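You operate a simulated robot arm through the tools that you are given. There is no shell and no other tool. Be economical: measure what you need, move in short steps, check, and stop when the job is done.

The job below is to be done with a simulated robot arm. You get a single attempt, and the scene is never put back.

Task
Clamp the small parcel with the green strap, press on the tag that the pack list names, open the clamp.
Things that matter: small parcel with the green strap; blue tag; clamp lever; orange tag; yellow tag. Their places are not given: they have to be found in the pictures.

The check looks at the end state, three seconds after you hand in, the way a careful person would. Anything else that was tipped, shoved, dropped, spilled or broken makes it a failure.

Robot
A 7-joint arm with a two-finger parallel gripper, fixed in place. Base frame: the origin is at the foot of the arm, x ahead of it, y to its left, z up; the work surface is at about z = 850. Lengths are in mm, angles in rad, forces in N, time in s.
With the tool pointing down near the work surface it reaches from about 300 to 700 mm from the base axis. Its first joint turns from -1.152 to 1.152 rad. Payload 1.57 kg.
Tool frame: the origin (TCP) lies between the finger pads and is the grasp point; the fingertips stand 30 mm ahead of it; z points along the fingers, y is the line along which they close. The gripper opens to 110 mm. The fingers are 24 mm wide and 12 mm thick; the gripper's body (48 by 112 mm) begins 78 mm behind the TCP.
Orientation is told as [roll, pitch, yaw] about the base's x, y, z axes, in that order, counted from this pose: with the fingers straight down and closing along the base's y, the tool's x points along the base's -x, its y along +y and its z along -z.

Tools
- The arm moves only by the tool jog_arm. Its argument "deltas" is a list of rows, each a list of 3 entries, a list of its own where there are three numbers: the turn, a rotation vector about the tool's x, y, z in rad, then the shift along the tool's x, y, z in mm, then the closure in counts, from 0 (fully open) to 255 (shut). In form: [[[wx, wy, wz], [x, y, z], gripper], ...]. A call has 1 to 12 rows; each row is the pose to reach, as a shift and turn from the pose commanded when the call began, along the tool's axes at that moment. Each row takes 0.2 s and may step no farther than 50 mm and 0.15 rad from the row before; otherwise, or with a gripper value out of range, the whole call is refused. Where a pose cannot be reached the arm comes as near as it can. A force on the tool above 80 N (or 10 N above the force at the start of the call, whichever is more), or a blocked arm, ends the call early, and 0.2 s more pass. The fingers move at their own pace (about 108 mm/s each) and stop on an object; they squeeze with about 40 N. The grip force told is the motor's: it shows also when the fingers shut on nothing. Time passes only in rows, and 0.2 s behind the last, so rows that repeat a pose let the fingers close. The reply holds the time, the measured pose of the TCP, the force on the tool along the base axes, the opening and the grip force, in the units named above and with some noise.
- Cameras (640 x 400 px; columns grow to the right, rows downward): "scene" is fixed at [153.3, -380.1, 1416.4]; the picture's right is [0.88, -0.47, 0.00], its down [-0.22, -0.41, -0.88] and it looks along [0.42, 0.78, -0.47] (base axes); focal length 371 px, centre (320, 200). "wrist" rides on the gripper at [-36, 0, -80] in the tool frame; the picture's right is [0.00, -1.00, 0.00], its down [0.97, 0.00, -0.24] and it looks along [0.24, 0.00, 0.97] (tool axes); focal length 218 px, centre (320, 200).
- grab_frame(camera): a new picture of that camera. It takes no simulated time.
- pixel_to_xyz(camera, pixels): for up to 12 pixels [column, row] of the newest picture of that camera ("zoom" is the newest enlarged one), the place [x, y, z] in the base frame of the surface seen there, good to about 3 mm. It takes no simulated time.
- inspect(camera, box): a new picture of the part [left, top, right, bottom] of that camera's present view, enlarged. It takes no simulated time.
- finish_job(): hands the job in; it is judged then, once.

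Work in short steps. Measure before you move; look again where a grasp or a placing could have gone wrong, and mend it. You have 80 turns and 46 pictures in all, those below and enlarged ones among them. Open the gripper and draw the arm clear of the work before you hand the job in, unless the task says otherwise; then end with one line.

The tools are called after "Emit:" as name(argument=value, ...) on one line, values as JSON. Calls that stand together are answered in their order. jog_arm: Moves the arm, as the interface text tells. Its arguments: {"type":"object","properties":{"deltas":{"type":"array"}},"required":["deltas"]} The other tools are called the same way: grab_frame (camera) takes a picture; pixel_to_xyz (camera, pixels) gives the place of the surface under pixels of a picture; inspect (camera, box) takes an enlarged picture of a part of a camera's view; finish_job () hands the job in.

At the start:

```text
time: 0.0
tool_pos: [381.9, 290.6, 1129.2]
orientation: [0.0, 0.0, 0.001]
contact_force: [-0.2, 0.3, -0.6]
finger_gap: 110.0
grip_force: 0.0
```

scene: 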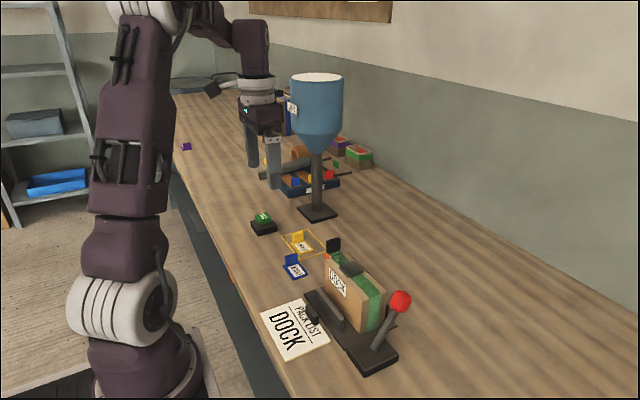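
wrist: 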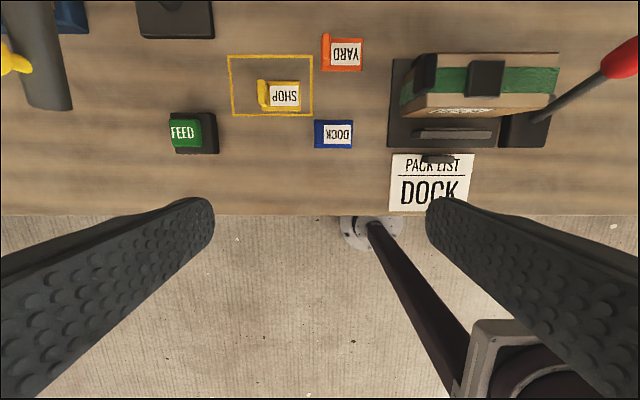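

The pack list reads DOCK, and the blue tag at wrist pixel (333,134) reads DOCK. I'll look closer at the clamp and the tags.

Emit:
inspect(camera="scene", box=[240, 220, 430, 380])

Emit:
inspect(camera="wrist", box=[220, 20, 640, 220])

```text
2.50 times, centred on (335, 300) of scene
```

zoom: 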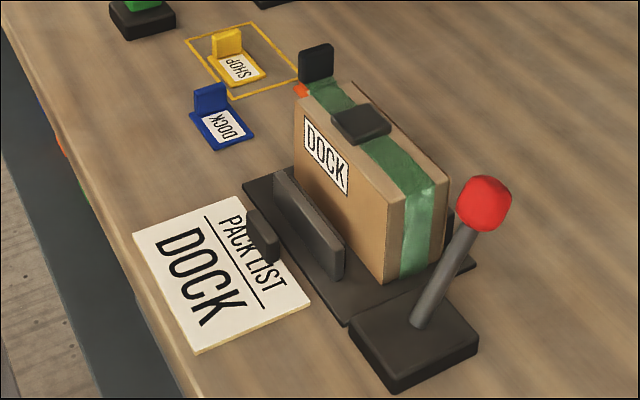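

```text
1.52 times, centred on (430, 120) of wrist
```

zoom: 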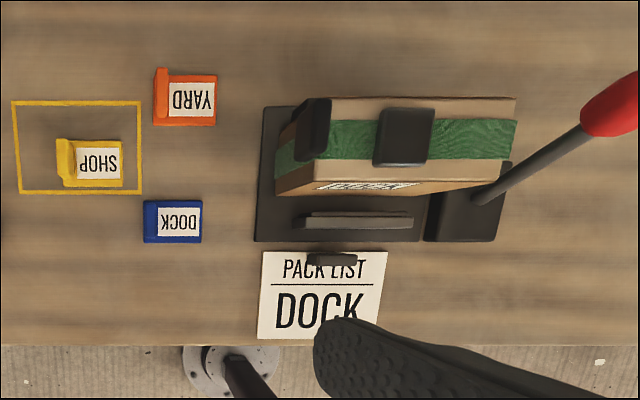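

Measure the key points from this enlarged wrist view before moving for a better look.

Emit:
pixel_to_xyz(camera="zoom", pixels=[[405, 135], [305, 130], [490, 110], [360, 222], [330, 260], [615, 105], [470, 215], [180, 222], [150, 222], [265, 150], [365, 187], [500, 185]])

Emit:
inspect(camera="scene", box=[295, 230, 425, 312])

```text
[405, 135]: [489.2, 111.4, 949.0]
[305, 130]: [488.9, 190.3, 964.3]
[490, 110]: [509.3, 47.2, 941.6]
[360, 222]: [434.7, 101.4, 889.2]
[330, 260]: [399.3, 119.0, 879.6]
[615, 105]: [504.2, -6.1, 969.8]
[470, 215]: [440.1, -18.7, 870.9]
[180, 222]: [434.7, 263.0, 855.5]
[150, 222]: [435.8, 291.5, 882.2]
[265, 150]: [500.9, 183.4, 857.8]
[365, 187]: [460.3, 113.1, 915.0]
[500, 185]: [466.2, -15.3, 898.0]
```

```text
4.88 times, centred on (360, 271) of scene
```

zoom: 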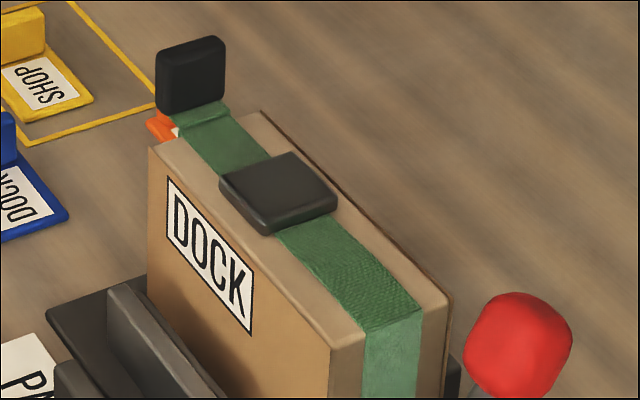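

There are also boxes near the wall at scene (338,145) and (357,157); I'll check which one is "the small parcel".

Emit:
inspect(camera="scene", box=[240, 80, 400, 240])

Emit:
pixel_to_xyz(camera="scene", pixels=[[358, 150], [357, 160], [340, 143], [402, 301], [383, 345], [297, 262], [297, 270]])

```text
2.50 times, centred on (320, 160) of scene
```

zoom: 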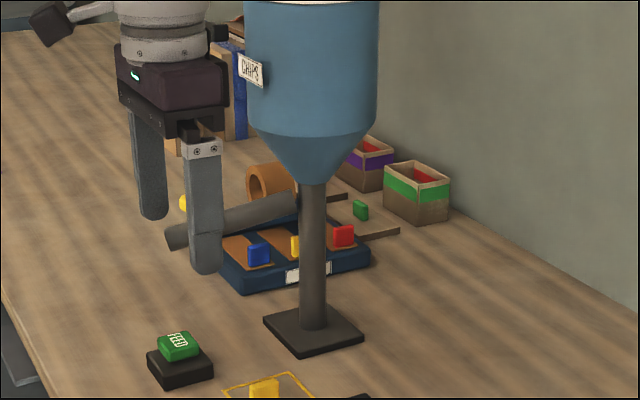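

```text
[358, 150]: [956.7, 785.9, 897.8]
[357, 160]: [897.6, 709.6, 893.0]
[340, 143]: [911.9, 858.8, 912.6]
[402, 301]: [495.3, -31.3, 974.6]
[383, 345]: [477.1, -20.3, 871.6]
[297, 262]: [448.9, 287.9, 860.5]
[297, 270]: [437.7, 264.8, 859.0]
```

Those are open, far-off boxes; the parcel in the clamp is the right one. I'll move the wrist camera above the clamp, staying high.

Emit:
jog_arm(deltas=[[[0, 0, 0], [-18, -45, 0], 0], [[0, 0, 0], [-36, -90, 0], 0], [[0, 0, 0], [-54, -135, 0], 0], [[0, 0, 0], [-72, -180, 0], 0], [[0, 0, 0], [-80, -210, 0], 0], [[0, 0, 0], [-80, -210, 0], 0]])

Emit:
grab_frame(camera="wrist")

```text
time: 1.4
tool_pos: [461.1, 80.1, 1130.1]
orientation: [0.0, 0.0, 0.002]
contact_force: [-0.2, 0.8, -0.2]
finger_gap: 110.0
grip_force: 0.2
```

```text
39 pictures are left
```

wrist: 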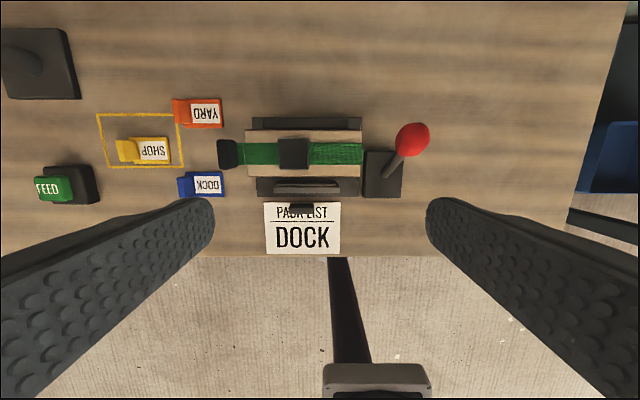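

Emit:
inspect(camera="wrist", box=[160, 80, 448, 260])

```text
2.22 times, centred on (304, 170) of wrist
```

zoom: 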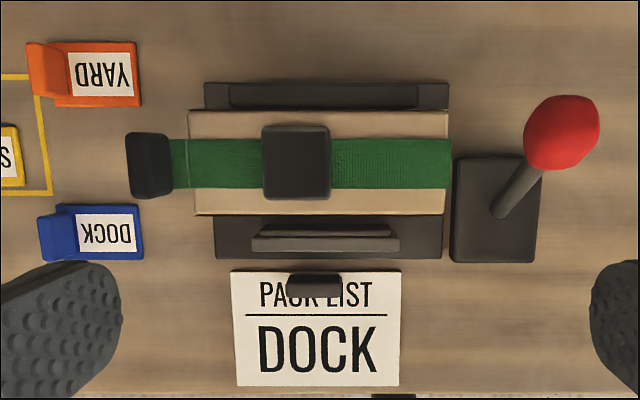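

Measure the clamp, the pad, the black upright, the lever and the blue tag.

Emit:
pixel_to_xyz(camera="zoom", pixels=[[268, 133], [325, 193], [148, 142], [180, 165], [195, 112], [443, 210], [350, 120], [325, 95], [325, 236], [560, 130], [500, 212], [315, 283]])

Emit:
pixel_to_xyz(camera="wrist", pixels=[[178, 190], [185, 180], [190, 176], [208, 185], [223, 173], [223, 196], [330, 225], [275, 130], [226, 152], [230, 143], [232, 163], [395, 155]])

```text
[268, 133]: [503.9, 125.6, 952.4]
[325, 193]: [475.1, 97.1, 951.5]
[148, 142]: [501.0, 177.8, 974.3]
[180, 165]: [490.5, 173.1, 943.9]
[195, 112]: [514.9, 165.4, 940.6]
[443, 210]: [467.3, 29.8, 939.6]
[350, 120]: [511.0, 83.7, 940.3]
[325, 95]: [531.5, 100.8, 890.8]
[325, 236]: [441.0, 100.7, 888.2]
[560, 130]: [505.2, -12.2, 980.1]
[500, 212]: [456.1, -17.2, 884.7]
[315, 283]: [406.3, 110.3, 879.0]
```

```text
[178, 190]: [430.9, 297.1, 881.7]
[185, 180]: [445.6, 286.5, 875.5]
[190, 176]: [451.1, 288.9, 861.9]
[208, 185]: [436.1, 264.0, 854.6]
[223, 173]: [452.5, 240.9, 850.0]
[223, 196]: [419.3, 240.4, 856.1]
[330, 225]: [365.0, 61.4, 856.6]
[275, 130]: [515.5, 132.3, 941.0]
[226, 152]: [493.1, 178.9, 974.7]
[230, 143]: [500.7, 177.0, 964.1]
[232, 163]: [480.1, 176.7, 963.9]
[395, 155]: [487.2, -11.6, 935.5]
```

The parcel (x 465–517, y 30–166, top z 940) sits between a near jaw and a far jaw. I need a clearer view of the black block on top (z 952) and the black upright at the strap end, so I'll go lower, still above the knob (z 980).

Emit:
jog_arm(deltas=[[[0, 0, 0], [-10, 10, 30], 0], [[0, 0, 0], [-20, 30, 60], 0], [[0, 0, 0], [-20, 50, 70], 0], [[0, 0, 0], [-20, 50, 70], 0]])

Emit:
inspect(camera="wrist", box=[180, 80, 460, 255])

```text
time: 2.4
tool_pos: [482.6, 130.1, 1059.4]
orientation: [-0.001, 0.0, 0.001]
contact_force: [-0.2, -0.8, -0.1]
finger_gap: 109.8
grip_force: 0.0
```

```text
2.29 times, centred on (320, 168) of wrist
```

zoom: 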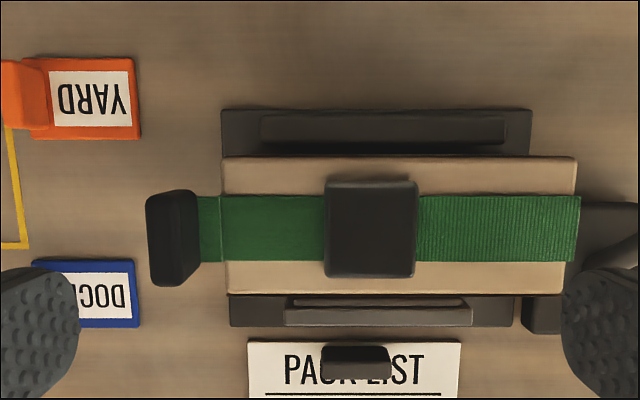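

The block looks like a strap buckle and the upright like the strap's pull tab; I want to see the parcel's far (+x) side too before deciding where the tag goes. I'll move out in +x and tilt the camera back.

Emit:
jog_arm(deltas=[[[0, 0.0, 0], [-20, 0, -40], 0], [[0, 0.12, 0], [-60, 0, -60], 0], [[0, 0.24, 0], [-95, 0, -60], 0], [[0, 0.36, 0], [-130, 0, -60], 0], [[0, 0.48, 0], [-150, 0, -60], 0], [[0, 0.6, 0], [-170, 0, -60], 0], [[0, 0.6, 0], [-170, 0, -60], 0]])

Emit:
grab_frame(camera="wrist")

```text
time: 4.0
tool_pos: [523.9, 118.8, 1041.0]
orientation: [0.0, 0.602, 0.0]
contact_force: [0.4, 0.4, 0.5]
finger_gap: 110.0
grip_force: 0.0
out of reach, approached as far as the arm can: row 4, 5, 6, 7
```

```text
36 pictures are left
```

wrist: 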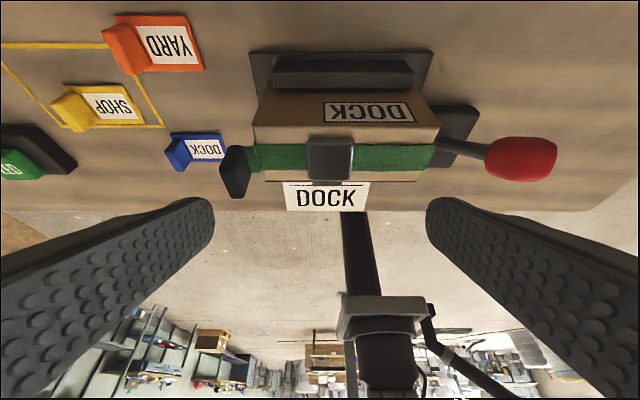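

Both long faces carry a printed DOCK; no tag spot there. Zoom in on the top block and on the tag.

Emit:
inspect(camera="wrist", box=[220, 40, 460, 215])

Emit:
inspect(camera="wrist", box=[90, 0, 280, 210])

```text
2.29 times, centred on (340, 128) of wrist
```

zoom: 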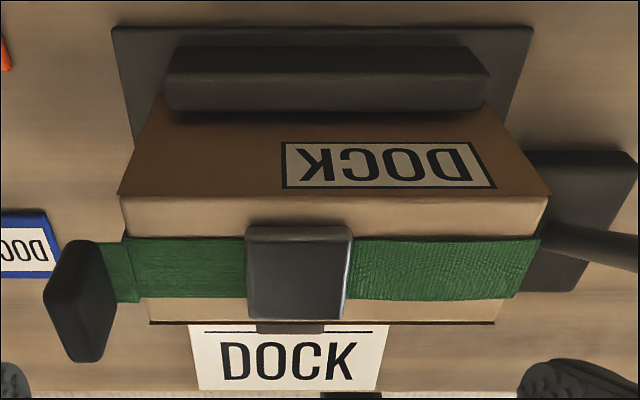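

```text
1.90 times, centred on (185, 105) of wrist
```

zoom: 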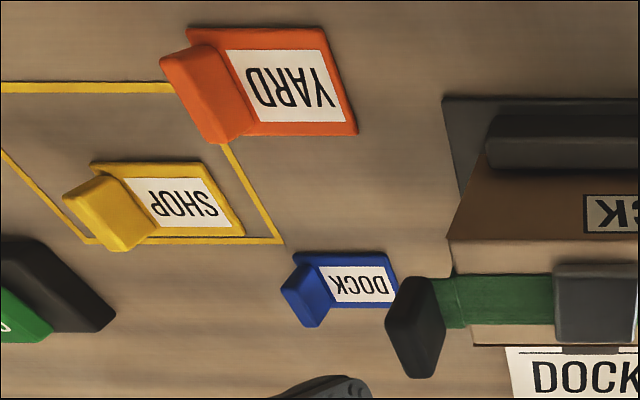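

The free stretch of strap to the -y side of the buckle (y 30–97, 67 mm) fits the tag (about 57 mm long), so that is where it goes. First I level the tool again and rise.

Emit:
jog_arm(deltas=[[[0, -0.12, 0], [14, 0, -12], 0], [[0, -0.24, 0], [28, 0, -25], 0], [[0, -0.36, 0], [42, 0, -38], 0], [[0, -0.48, 0], [56, 0, -50], 0], [[0, -0.6, 0], [67, 0, -63], 0], [[0, -0.6, 0], [67, 0, -63], 255], [[0, -0.6, 0], [67, 0, -63], 255], [[0, -0.6, 0], [67, 0, -63], 255]])

```text
time: 5.8
tool_pos: [504.8, 119.3, 1132.3]
orientation: [0.001, 0.0, 0.0]
contact_force: [-0.5, 0.6, 0.0]
finger_gap: 0.1
grip_force: 21.4
```

Fingers are shut. I go to the +x side of the knob (knob near x 504, y -12, z 970), first high.

Emit:
jog_arm(deltas=[[[0, 0, 0], [-20, -45, 0], 255], [[0, 0, 0], [-40, -90, 0], 255], [[0, 0, 0], [-55, -132, 0], 255], [[0, 0, 0], [-55, -132, 45], 255], [[0, 0, 0], [-55, -132, 90], 255], [[0, 0, 0], [-55, -132, 130], 255], [[0, 0, 0], [-55, -132, 150], 255], [[0, 0, 0], [-55, -132, 150], 255]])

Emit:
grab_frame(camera="wrist")

Emit:
inspect(camera="scene", box=[300, 200, 500, 380])

```text
time: 7.6
tool_pos: [560.0, -12.9, 981.7]
orientation: [0.001, 0.001, 0.002]
contact_force: [0.1, 0.9, -0.6]
finger_gap: 0.0
grip_force: 21.6
```

```text
33 pictures are left
```

wrist: 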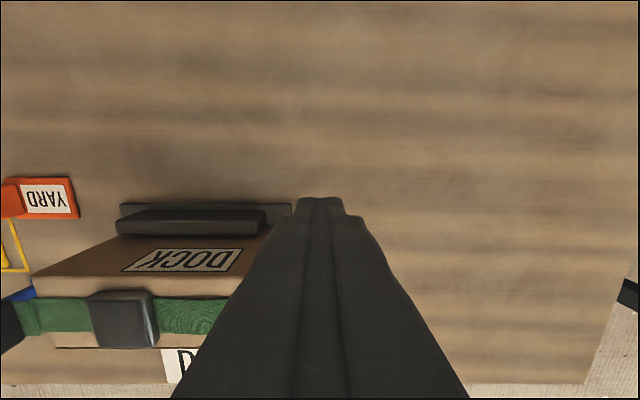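

```text
2.22 times, centred on (400, 290) of scene
```

zoom: 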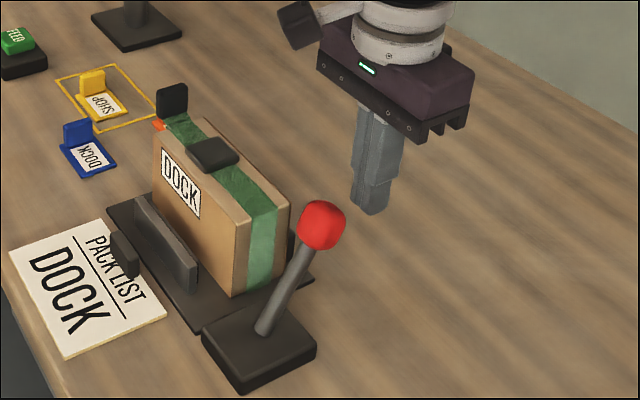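

The fingers stand on the +x side of the knob with about 28 mm clearance. I push gently towards -x.

Emit:
jog_arm(deltas=[[[0, 0, 0], [15, 0, 0], 255], [[0, 0, 0], [28, 0, 0], 255], [[0, 0, 0], [36, 0, 0], 255], [[0, 0, 0], [44, 0, 0], 255], [[0, 0, 0], [52, 0, 0], 255], [[0, 0, 0], [60, 0, 0], 255]])

Emit:
inspect(camera="scene", box=[270, 220, 450, 380])

```text
time: 9.0
tool_pos: [499.2, -11.8, 981.9]
orientation: [0.002, -0.003, 0.001]
contact_force: [4.8, 0.7, 14.8]
finger_gap: 0.0
grip_force: 21.0
```

```text
2.50 times, centred on (360, 300) of scene
```

zoom: 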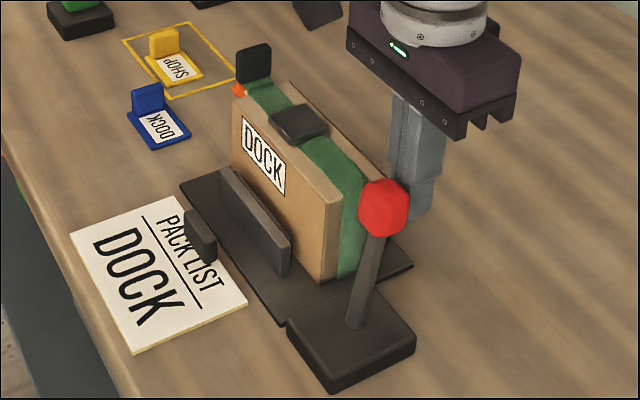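

The lever follows the finger. The 15 N vertical rub is modest; I'll continue with a small rise.

Emit:
jog_arm(deltas=[[[0, 0, 0], [8, 0, -2], 255], [[0, 0, 0], [16, 0, -3], 255], [[0, 0, 0], [24, 0, -3], 255], [[0, 0, 0], [32, 0, -2], 255], [[0, 0, 0], [40, 0, 0], 255]])

Emit:
inspect(camera="scene", box=[270, 220, 450, 380])

```text
time: 10.2
tool_pos: [459.0, -12.9, 981.8]
orientation: [0.001, 0.003, 0.0]
contact_force: [0.1, -0.2, 1.1]
finger_gap: 0.2
grip_force: 21.1
```

```text
2.50 times, centred on (360, 300) of scene
```

zoom: 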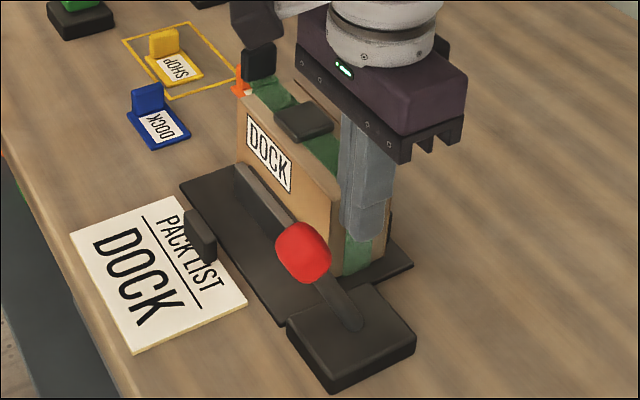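

The lever has gone over and the near jaw has moved onto the parcel. I raise clear and look.

Emit:
jog_arm(deltas=[[[0, 0, 0], [-5, 0, 0], 255], [[0, 0, 0], [-5, 0, -45], 255], [[0, 0, 0], [-5, 0, -90], 255], [[0, 0, 0], [-5, 30, -130], 255], [[0, 0, 0], [-5, 70, -150], 255], [[0, 0, 0], [-5, 70, -150], 255]])

Emit:
grab_frame(camera="wrist")

Emit:
inspect(camera="scene", box=[270, 220, 450, 380])

```text
time: 11.6
tool_pos: [464.2, 58.6, 1132.7]
orientation: [0.0, 0.0, 0.0]
contact_force: [0.3, -0.8, -0.4]
finger_gap: 0.0
grip_force: 21.8
```

```text
29 pictures are left
```

wrist: 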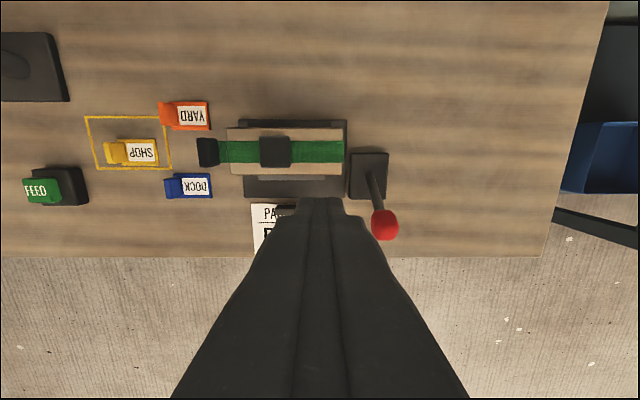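

```text
2.50 times, centred on (360, 300) of scene
```

zoom: 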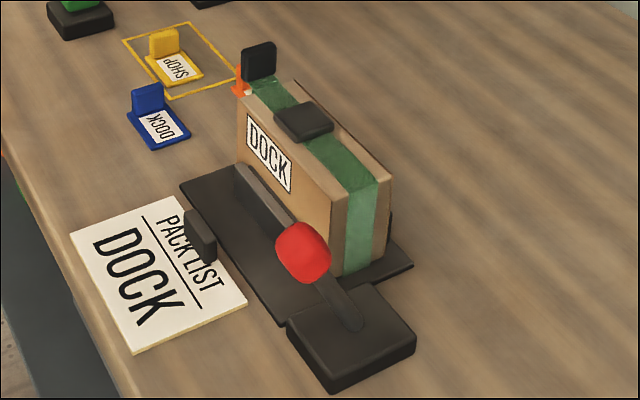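

The lever now leans to -x and the parcel is clamped. Measure the parcel, strap and knob in their new places.

Emit:
pixel_to_xyz(camera="wrist", pixels=[[229, 130], [341, 131], [341, 174], [231, 172], [262, 152], [290, 152], [315, 152], [343, 152], [385, 224], [315, 136], [315, 170], [280, 181]])

Emit:
jog_arm(deltas=[[[0, 0, 0], [10, 45, 0], 0], [[0, 0, 0], [20, 90, 0], 0], [[0, 0, 0], [25, 135, 0], 0], [[0, 0, 0], [30, 180, 0], 0], [[0, 0, 0], [30, 220, 20], 0], [[0, 0, 0], [30, 220, 40], 0], [[0, 0, 0], [30, 220, 60], 0], [[0, 0, 0], [30, 220, 60], 0]])

Emit:
inspect(camera="wrist", box=[220, 60, 460, 210])

```text
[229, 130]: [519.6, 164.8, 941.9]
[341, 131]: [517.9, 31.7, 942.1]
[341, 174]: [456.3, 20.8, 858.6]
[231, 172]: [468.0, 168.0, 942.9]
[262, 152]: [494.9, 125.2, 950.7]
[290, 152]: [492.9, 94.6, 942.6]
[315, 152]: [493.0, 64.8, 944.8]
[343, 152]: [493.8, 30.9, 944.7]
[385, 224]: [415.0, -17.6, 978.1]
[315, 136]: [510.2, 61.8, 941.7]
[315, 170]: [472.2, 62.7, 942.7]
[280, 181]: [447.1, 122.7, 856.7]
```

```text
time: 13.4
tool_pos: [434.5, 277.4, 1070.8]
orientation: [0.0, 0.001, 0.0]
contact_force: [-0.3, 0.4, -0.5]
finger_gap: 110.1
grip_force: 0.1
```

```text
2.67 times, centred on (340, 135) of wrist
```

zoom: 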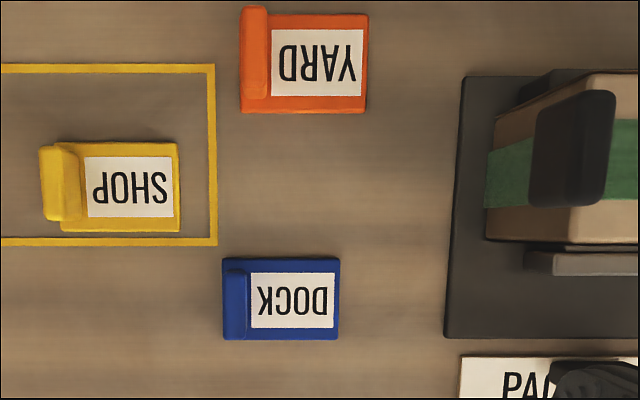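

The blue tag lies square with the base axes, tab at its +y end. Measure tab and plate.

Emit:
pixel_to_xyz(camera="zoom", pixels=[[228, 275], [243, 275], [236, 335], [236, 305], [236, 275], [225, 262], [337, 262], [337, 336], [290, 300], [247, 305], [400, 300], [227, 334]])

```text
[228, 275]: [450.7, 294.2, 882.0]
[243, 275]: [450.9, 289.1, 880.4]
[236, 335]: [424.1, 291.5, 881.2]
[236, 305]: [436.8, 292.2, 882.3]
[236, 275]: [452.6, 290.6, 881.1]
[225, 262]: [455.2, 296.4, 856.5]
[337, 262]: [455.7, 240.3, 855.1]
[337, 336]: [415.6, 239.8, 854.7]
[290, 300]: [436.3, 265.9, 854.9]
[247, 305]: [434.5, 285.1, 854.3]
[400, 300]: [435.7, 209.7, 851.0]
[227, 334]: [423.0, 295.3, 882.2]
```

Plate spans x 415–456, y 240–297; the tab is at y ≈ 291, x 422–453, top z 882. I go down over the tab with the fingers part open.

Emit:
jog_arm(deltas=[[[0, 0, 0], [-3, 14, 0], 140], [[0, 0, 0], [-3, 14, 45], 140], [[0, 0, 0], [-3, 14, 90], 140], [[0, 0, 0], [-3, 14, 130], 140], [[0, 0, 0], [-3, 14, 160], 140], [[0, 0, 0], [-3, 14, 178], 140], [[0, 0, 0], [-3, 14, 178], 140]])

Emit:
inspect(camera="wrist", box=[200, 120, 440, 270])

```text
time: 15.0
tool_pos: [438.0, 290.9, 894.0]
orientation: [-0.001, 0.0, 0.002]
contact_force: [-0.1, 0.7, -0.5]
finger_gap: 49.6
grip_force: 0.0
```

```text
2.67 times, centred on (320, 195) of wrist
```

zoom: 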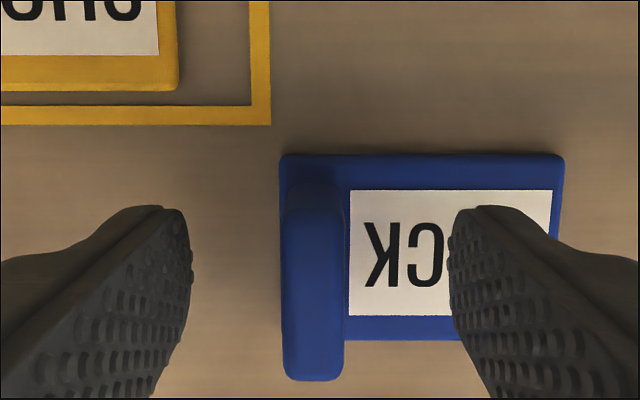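

The tab sits midway between the fingers. Lower 2 mm and close.

Emit:
jog_arm(deltas=[[[0, 0, 0], [0, 0, 2], 140], [[0, 0, 0], [0, 0, 2], 190], [[0, 0, 0], [0, 0, 2], 235], [[0, 0, 0], [0, 0, 2], 255], [[0, 0, 0], [0, 0, 2], 255]])

```text
time: 16.2
tool_pos: [437.6, 290.1, 893.0]
orientation: [0.001, 0.0, 0.0]
contact_force: [0.6, 0.3, 0.0]
finger_gap: 9.4
grip_force: 27.6
```

Gap 9.4 mm with grip: the tab is held. Lift straight up, then check.

Emit:
jog_arm(deltas=[[[0, 0, 0], [0, 0, -20], 255], [[0, 0, 0], [0, 0, -60], 255], [[0, 0, 0], [0, 0, -105], 255], [[0, 0, 0], [0, 0, -150], 255], [[0, 0, 0], [0, -40, -150], 255], [[0, 0, 0], [-20, -80, -150], 255], [[0, 0, 0], [-40, -120, -150], 255], [[0, 0, 0], [-57, -160, -150], 255], [[0, 0, 0], [-57, -204, -150], 255], [[0, 0, 0], [-57, -204, -150], 255]])

Emit:
grab_frame(camera="wrist")

Emit:
inspect(camera="scene", box=[250, 180, 450, 360])

```text
time: 18.4
tool_pos: [494.6, 87.2, 1042.9]
orientation: [0.001, -0.001, 0.002]
contact_force: [0.3, -0.5, 0.0]
finger_gap: 9.7
grip_force: 27.4
```

```text
25 pictures are left
```

wrist: 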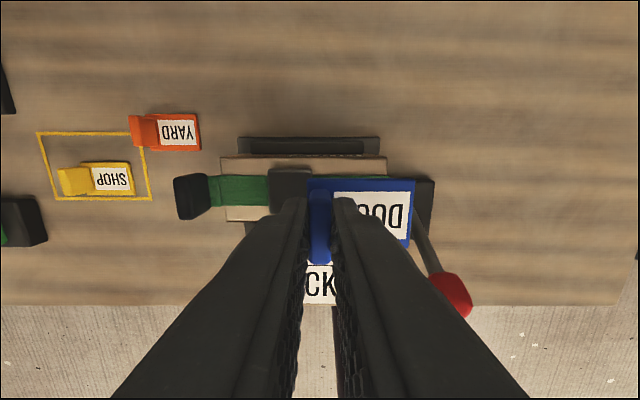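

```text
2.22 times, centred on (350, 270) of scene
```

zoom: 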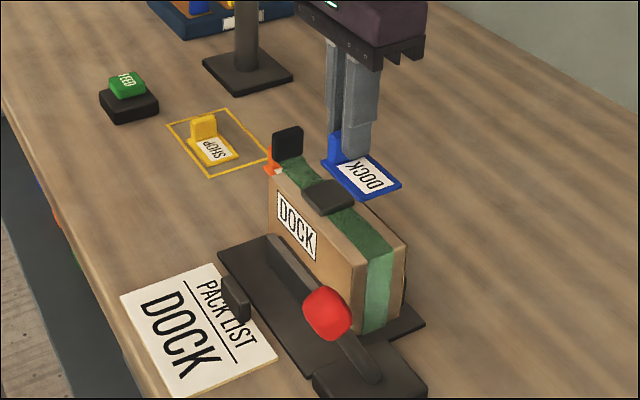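

The tag is held level above the strap. Check the plate's actual position and then descend part way.

Emit:
pixel_to_xyz(camera="wrist", pixels=[[413, 182], [408, 243], [309, 181], [360, 183], [410, 210]])

Emit:
jog_arm(deltas=[[[0, 0, 0], [0, -1, 25], 255], [[0, 0, 0], [0, -1, 43], 255], [[0, 0, 0], [0, -1, 45], 255]])

Emit:
grab_frame(camera="wrist")

Emit:
inspect(camera="scene", box=[310, 230, 420, 330])

```text
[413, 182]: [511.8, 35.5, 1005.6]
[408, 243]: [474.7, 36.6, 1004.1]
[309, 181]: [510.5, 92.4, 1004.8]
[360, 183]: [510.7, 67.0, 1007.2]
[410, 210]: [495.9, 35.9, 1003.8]
```

```text
time: 19.2
tool_pos: [494.8, 86.9, 997.6]
orientation: [-0.001, -0.001, 0.0]
contact_force: [-0.5, 0.5, 0.4]
finger_gap: 9.6
grip_force: 27.7
```

```text
23 pictures are left
```

wrist: 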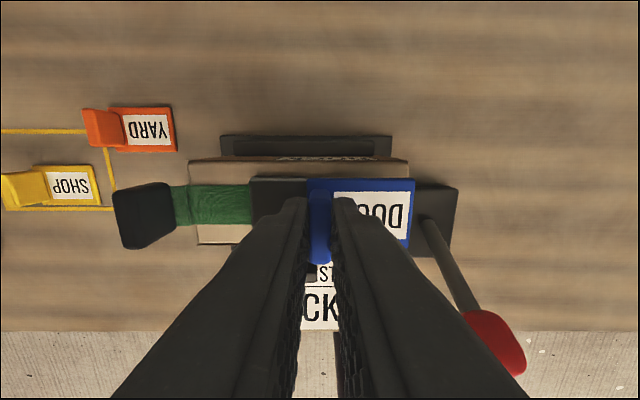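

```text
4.00 times, centred on (365, 280) of scene
```

zoom: 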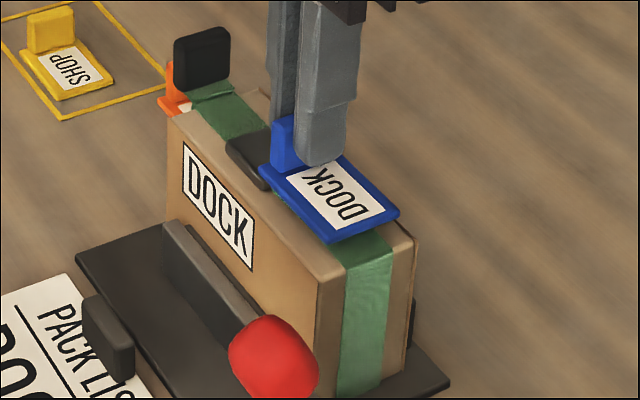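

The tag is aligned above the strap; I shift 2 mm to -y for buckle clearance and lower gently to contact.

Emit:
jog_arm(deltas=[[[0, 0, 0], [0, -2, 4], 255], [[0, 0, 0], [0, -2, 7], 255], [[0, 0, 0], [0, -2, 9], 255], [[0, 0, 0], [0, -2, 10], 255], [[0, 0, 0], [0, -2, 11], 255]])

```text
time: 20.4
tool_pos: [495.1, 83.9, 986.8]
orientation: [0.0, -0.001, -0.001]
contact_force: [-0.1, 0.7, -0.4]
finger_gap: 9.2
grip_force: 28.0
```

No contact yet; continue down in 1 mm steps.

Emit:
jog_arm(deltas=[[[0, 0, 0], [0, 0, 1], 255], [[0, 0, 0], [0, 0, 2], 255], [[0, 0, 0], [0, 0, 3], 255]])

```text
time: 21.2
tool_pos: [493.6, 85.3, 983.7]
orientation: [0.001, 0.0, 0.0]
contact_force: [-0.2, 0.2, 0.6]
finger_gap: 9.6
grip_force: 27.7
```

Emit:
jog_arm(deltas=[[[0, 0, 0], [0, 0, 1], 255], [[0, 0, 0], [0, 0, 2], 255], [[0, 0, 0], [0, 0, 3], 255]])

Emit:
inspect(camera="scene", box=[310, 230, 420, 330])

```text
time: 22.0
tool_pos: [494.7, 84.1, 981.3]
orientation: [0.001, -0.004, 0.001]
contact_force: [-1.3, 1.5, 26.6]
finger_gap: 9.5
grip_force: 28.0
```

```text
4.00 times, centred on (365, 280) of scene
```

zoom: 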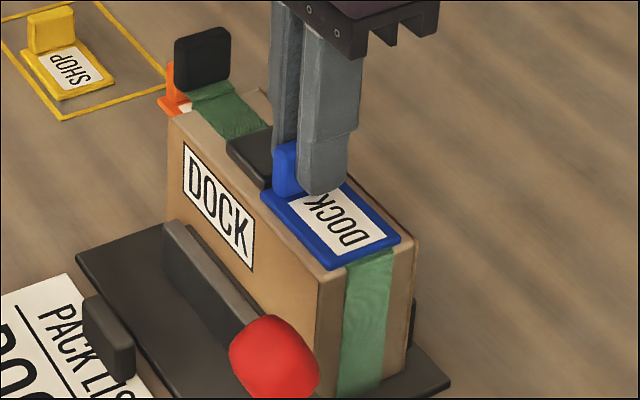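

Contact at about 27 N and the tag lies flat. Hold the press a moment, ease off, then open a little.

Emit:
jog_arm(deltas=[[[0, 0, 0], [0, 0, 0.5], 255], [[0, 0, 0], [0, 0, 0.5], 255], [[0, 0, 0], [0, 0, 0.5], 255], [[0, 0, 0], [0, 0, 0.5], 255], [[0, 0, 0], [0, 0, 0.5], 255]])

Emit:
jog_arm(deltas=[[[0, 0, 0], [0, 0, -1], 255], [[0, 0, 0], [0, 0, -2], 215], [[0, 0, 0], [0, 0, -3], 205], [[0, 0, 0], [0, 0, -3], 205], [[0, 0, 0], [0, 0, -30], 205], [[0, 0, 0], [0, 0, -70], 205], [[0, 0, 0], [0, 0, -110], 205], [[0, 0, 0], [0, 0, -110], 205]])

Emit:
grab_frame(camera="wrist")

Emit:
inspect(camera="scene", box=[310, 230, 420, 330])

```text
time: 23.2
tool_pos: [493.5, 85.4, 980.7]
orientation: [0.0, -0.003, 0.001]
contact_force: [5.8, 1.6, 24.0]
finger_gap: 9.4
grip_force: 27.7
```

```text
time: 25.0
tool_pos: [493.9, 84.1, 1090.3]
orientation: [0.001, -0.001, 0.002]
contact_force: [0.4, -0.3, 0.5]
finger_gap: 21.4
grip_force: 0.1
```

```text
20 pictures are left
```

wrist: 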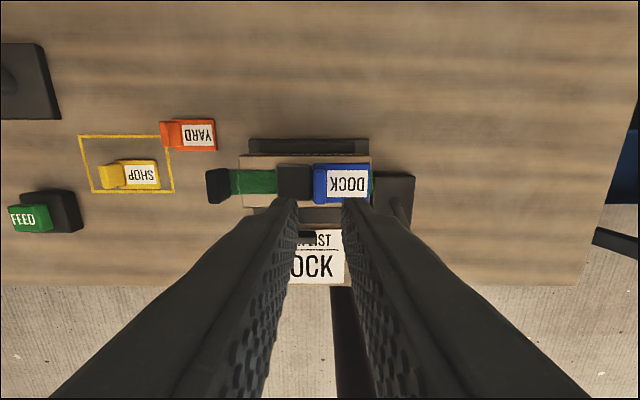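

```text
4.00 times, centred on (365, 280) of scene
```

zoom: 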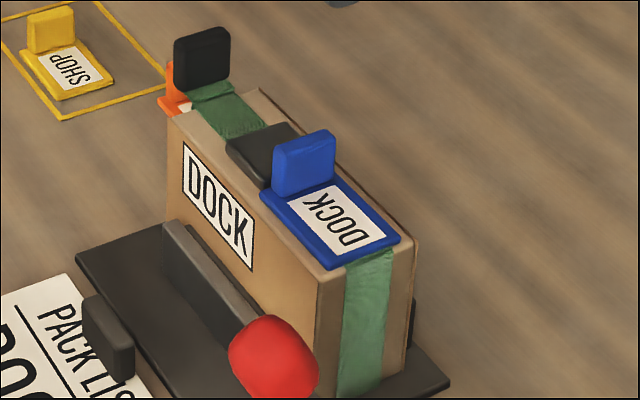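

The tag lies flat on the strap. Now shut the fingers and press on the plate itself (y ≈ 57, x ≈ 494) to seat it firmly.

Emit:
jog_arm(deltas=[[[0, 0, 0], [0, -27, 0], 255], [[0, 0, 0], [0, -27, 0], 255], [[0, 0, 0], [0, -27, 45], 255], [[0, 0, 0], [0, -27, 85], 255], [[0, 0, 0], [0, -27, 105], 255], [[0, 0, 0], [0, -27, 110], 255], [[0, 0, 0], [0, -27, 112], 255]])

```text
time: 26.6
tool_pos: [493.1, 58.1, 977.3]
orientation: [0.0, 0.0, -0.001]
contact_force: [0.3, 0.3, -0.1]
finger_gap: 0.2
grip_force: 21.2
```

Emit:
jog_arm(deltas=[[[0, 0, 0], [0, 0, 1], 255], [[0, 0, 0], [0, 0, 2], 255], [[0, 0, 0], [0, 0, 3], 255], [[0, 0, 0], [0, 0, 4], 255]])

```text
time: 27.6
tool_pos: [493.9, 56.6, 975.1]
orientation: [0.0, -0.002, 0.0]
contact_force: [-7.1, -0.9, 33.8]
finger_gap: 0.0
grip_force: 20.7
```

34 N on the plate; hold briefly, then rise and go to the -x side of the knob (knob about x 415, y -17, z 965–978).

Emit:
jog_arm(deltas=[[[0, 0, 0], [0, 0, 0], 255], [[0, 0, 0], [0, 0, 0], 255], [[0, 0, 0], [0, 0, 0], 255], [[0, 0, 0], [0, 0, -40], 255], [[0, 0, 0], [0, 0, -85], 255], [[0, 0, 0], [30, -25, -100], 255], [[0, 0, 0], [65, -50, -100], 255], [[0, 0, 0], [100, -74, -100], 255], [[0, 0, 0], [130, -74, -100], 255], [[0, 0, 0], [130, -74, -100], 255]])

Emit:
grab_frame(camera="wrist")

Emit:
inspect(camera="scene", box=[290, 220, 430, 360])

```text
time: 29.8
tool_pos: [364.0, -16.3, 1073.7]
orientation: [-0.001, 0.0, 0.001]
contact_force: [-0.3, -0.6, -0.6]
finger_gap: 0.2
grip_force: 21.3
```

```text
18 pictures are left
```

wrist: 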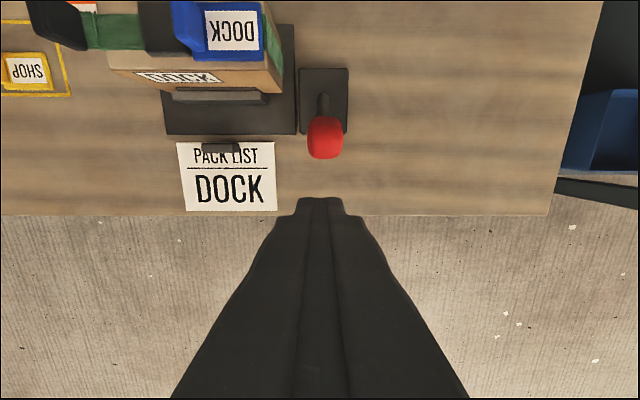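

```text
2.86 times, centred on (360, 290) of scene
```

zoom: 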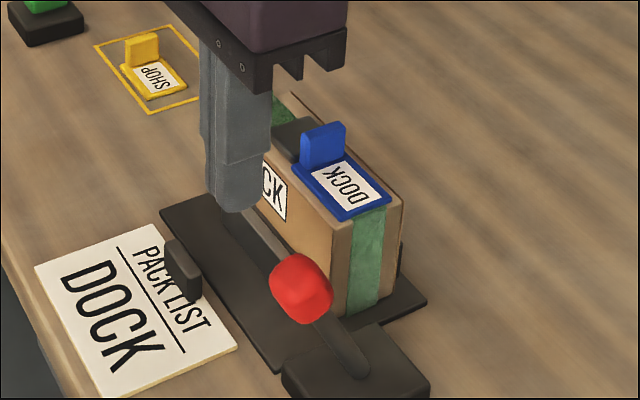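

Emit:
pixel_to_xyz(camera="wrist", pixels=[[325, 130], [325, 155], [312, 140], [340, 140], [325, 118], [323, 103], [325, 75]])

```text
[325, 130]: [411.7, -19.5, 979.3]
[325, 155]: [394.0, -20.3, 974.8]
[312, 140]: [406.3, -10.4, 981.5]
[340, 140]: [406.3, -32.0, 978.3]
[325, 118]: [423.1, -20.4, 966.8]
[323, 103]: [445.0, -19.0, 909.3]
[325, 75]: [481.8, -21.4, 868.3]
```

Knob centre ≈ (407, -20, 966). Descend on its -x side and push it to +x.

Emit:
jog_arm(deltas=[[[0, 0, 0], [2, -3, 45], 255], [[0, 0, 0], [2, -3, 80], 255], [[0, 0, 0], [2, -3, 93], 255], [[0, 0, 0], [-15, -3, 93], 255], [[0, 0, 0], [-25, -3, 93], 255], [[0, 0, 0], [-35, -3, 94], 255], [[0, 0, 0], [-45, -3, 95], 255], [[0, 0, 0], [-55, -3, 96], 255], [[0, 0, 0], [-65, -3, 96], 255]])

Emit:
inspect(camera="scene", box=[290, 220, 430, 360])

```text
time: 31.4
tool_pos: [409.4, -19.3, 981.9]
orientation: [0.0, -0.008, 0.001]
contact_force: [-11.3, 2.2, 40.0]
finger_gap: 0.0
grip_force: 21.3
stopped in row 8: the force on the tool passed its limit (the readings are from after the stop); the commanded pose is now the measured one
```

```text
2.86 times, centred on (360, 290) of scene
```

zoom: 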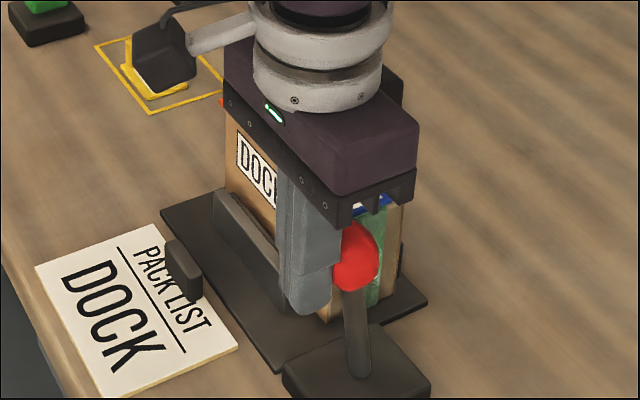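

The lever is moving and the jaw has started back; the force is friction from the rising knob. Continue +x while rising along with it.

Emit:
jog_arm(deltas=[[[0, 0, 0], [-5, 0, -4], 255], [[0, 0, 0], [-11, 0, -6], 255], [[0, 0, 0], [-17, 0, -7], 255], [[0, 0, 0], [-23, 0, -8], 255], [[0, 0, 0], [-29, 0, -8], 255], [[0, 0, 0], [-35, 0, -8], 255]])

Emit:
inspect(camera="scene", box=[290, 220, 430, 360])

```text
time: 32.8
tool_pos: [443.6, -18.8, 988.8]
orientation: [0.001, -0.003, 0.002]
contact_force: [0.5, 1.1, 0.4]
finger_gap: 0.0
grip_force: 21.2
```

```text
2.86 times, centred on (360, 290) of scene
```

zoom: 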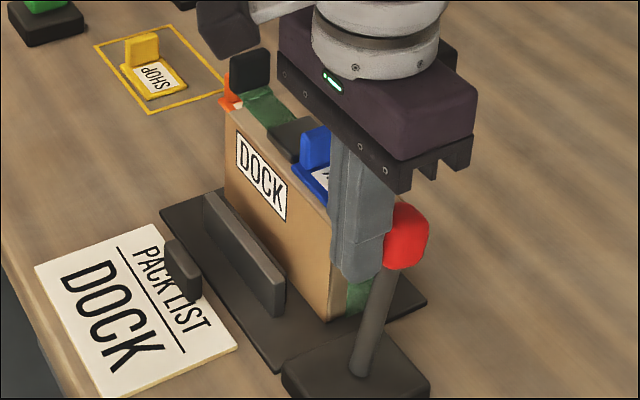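

The knob has gone over to +x and the jaw is open again. I follow up gently to make sure it is fully at its end.

Emit:
jog_arm(deltas=[[[0, 0, 0], [-10, 0, 4], 255], [[0, 0, 0], [-20, 0, 6], 255], [[0, 0, 0], [-26, 0, 6], 255], [[0, 0, 0], [-31, 0, 6], 255]])

```text
time: 33.8
tool_pos: [470.6, -19.1, 982.3]
orientation: [0.0, 0.008, -0.001]
contact_force: [-38.7, 1.0, 13.7]
finger_gap: 0.2
grip_force: 21.2
```

The -39 N in x shows the lever is hard against its open stop. Back off, rise, open the gripper and withdraw clear.

Emit:
jog_arm(deltas=[[[0, 0, 0], [15, 0, 0], 255], [[0, 0, 0], [25, 0, -20], 255], [[0, 0, 0], [30, 0, -65], 255], [[0, 0, 0], [35, 0, -110], 255], [[0, 0, 0], [35, 0, -150], 200], [[0, 0, 0], [30, 40, -150], 100], [[0, 0, 0], [30, 80, -150], 0], [[0, 0, 0], [30, 120, -150], 0], [[0, 0, 0], [30, 120, -150], 0]])

Emit:
grab_frame(camera="wrist")

Emit:
inspect(camera="scene", box=[270, 220, 430, 360])

```text
time: 35.8
tool_pos: [445.8, 100.6, 1133.3]
orientation: [0.001, -0.002, -0.001]
contact_force: [0.5, -0.5, 0.5]
finger_gap: 109.8
grip_force: 0.0
```

```text
14 pictures are left
```

wrist: 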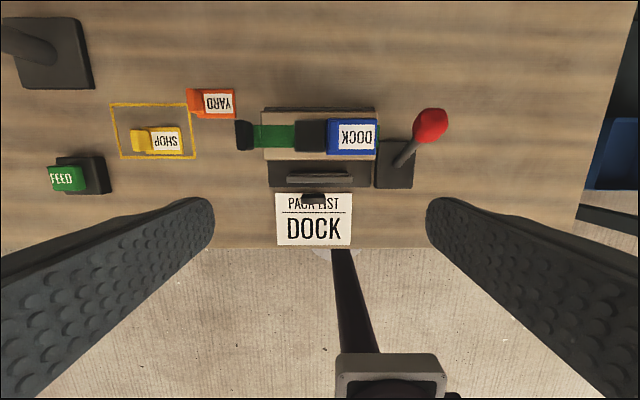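

```text
2.86 times, centred on (350, 290) of scene
```

zoom: 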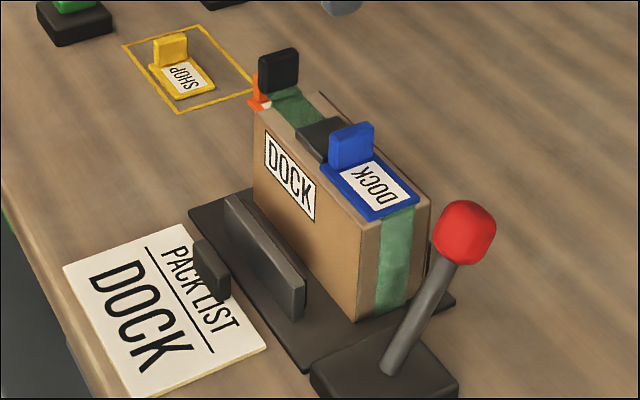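

Clamp open, tag on the strap. One check of parcel and tag positions.

Emit:
pixel_to_xyz(camera="wrist", pixels=[[265, 114], [265, 156], [377, 156], [374, 112], [330, 122], [330, 152], [375, 122], [375, 151], [310, 136], [244, 128], [320, 179], [433, 122]])

```text
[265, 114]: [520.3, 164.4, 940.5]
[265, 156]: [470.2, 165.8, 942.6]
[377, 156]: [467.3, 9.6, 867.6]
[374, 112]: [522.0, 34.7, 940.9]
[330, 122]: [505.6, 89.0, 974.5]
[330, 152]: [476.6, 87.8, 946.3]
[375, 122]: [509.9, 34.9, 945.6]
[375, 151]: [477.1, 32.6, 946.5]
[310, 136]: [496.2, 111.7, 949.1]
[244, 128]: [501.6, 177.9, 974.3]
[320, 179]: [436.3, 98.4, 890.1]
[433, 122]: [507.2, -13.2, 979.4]
```

The parcel stands upright at its place, the DOCK tag lies flat on its strap at z 946, the lever is fully open, and the arm is clear, so I hand in.

Emit:
finish_job()

```text
The job is handed in.
```

I clamped the parcel, pressed the blue DOCK tag onto its strap with about 34 N, and opened the clamp again; I didn't pull on the tag to test that it sticks, and its spot beside the buckle was my choice.
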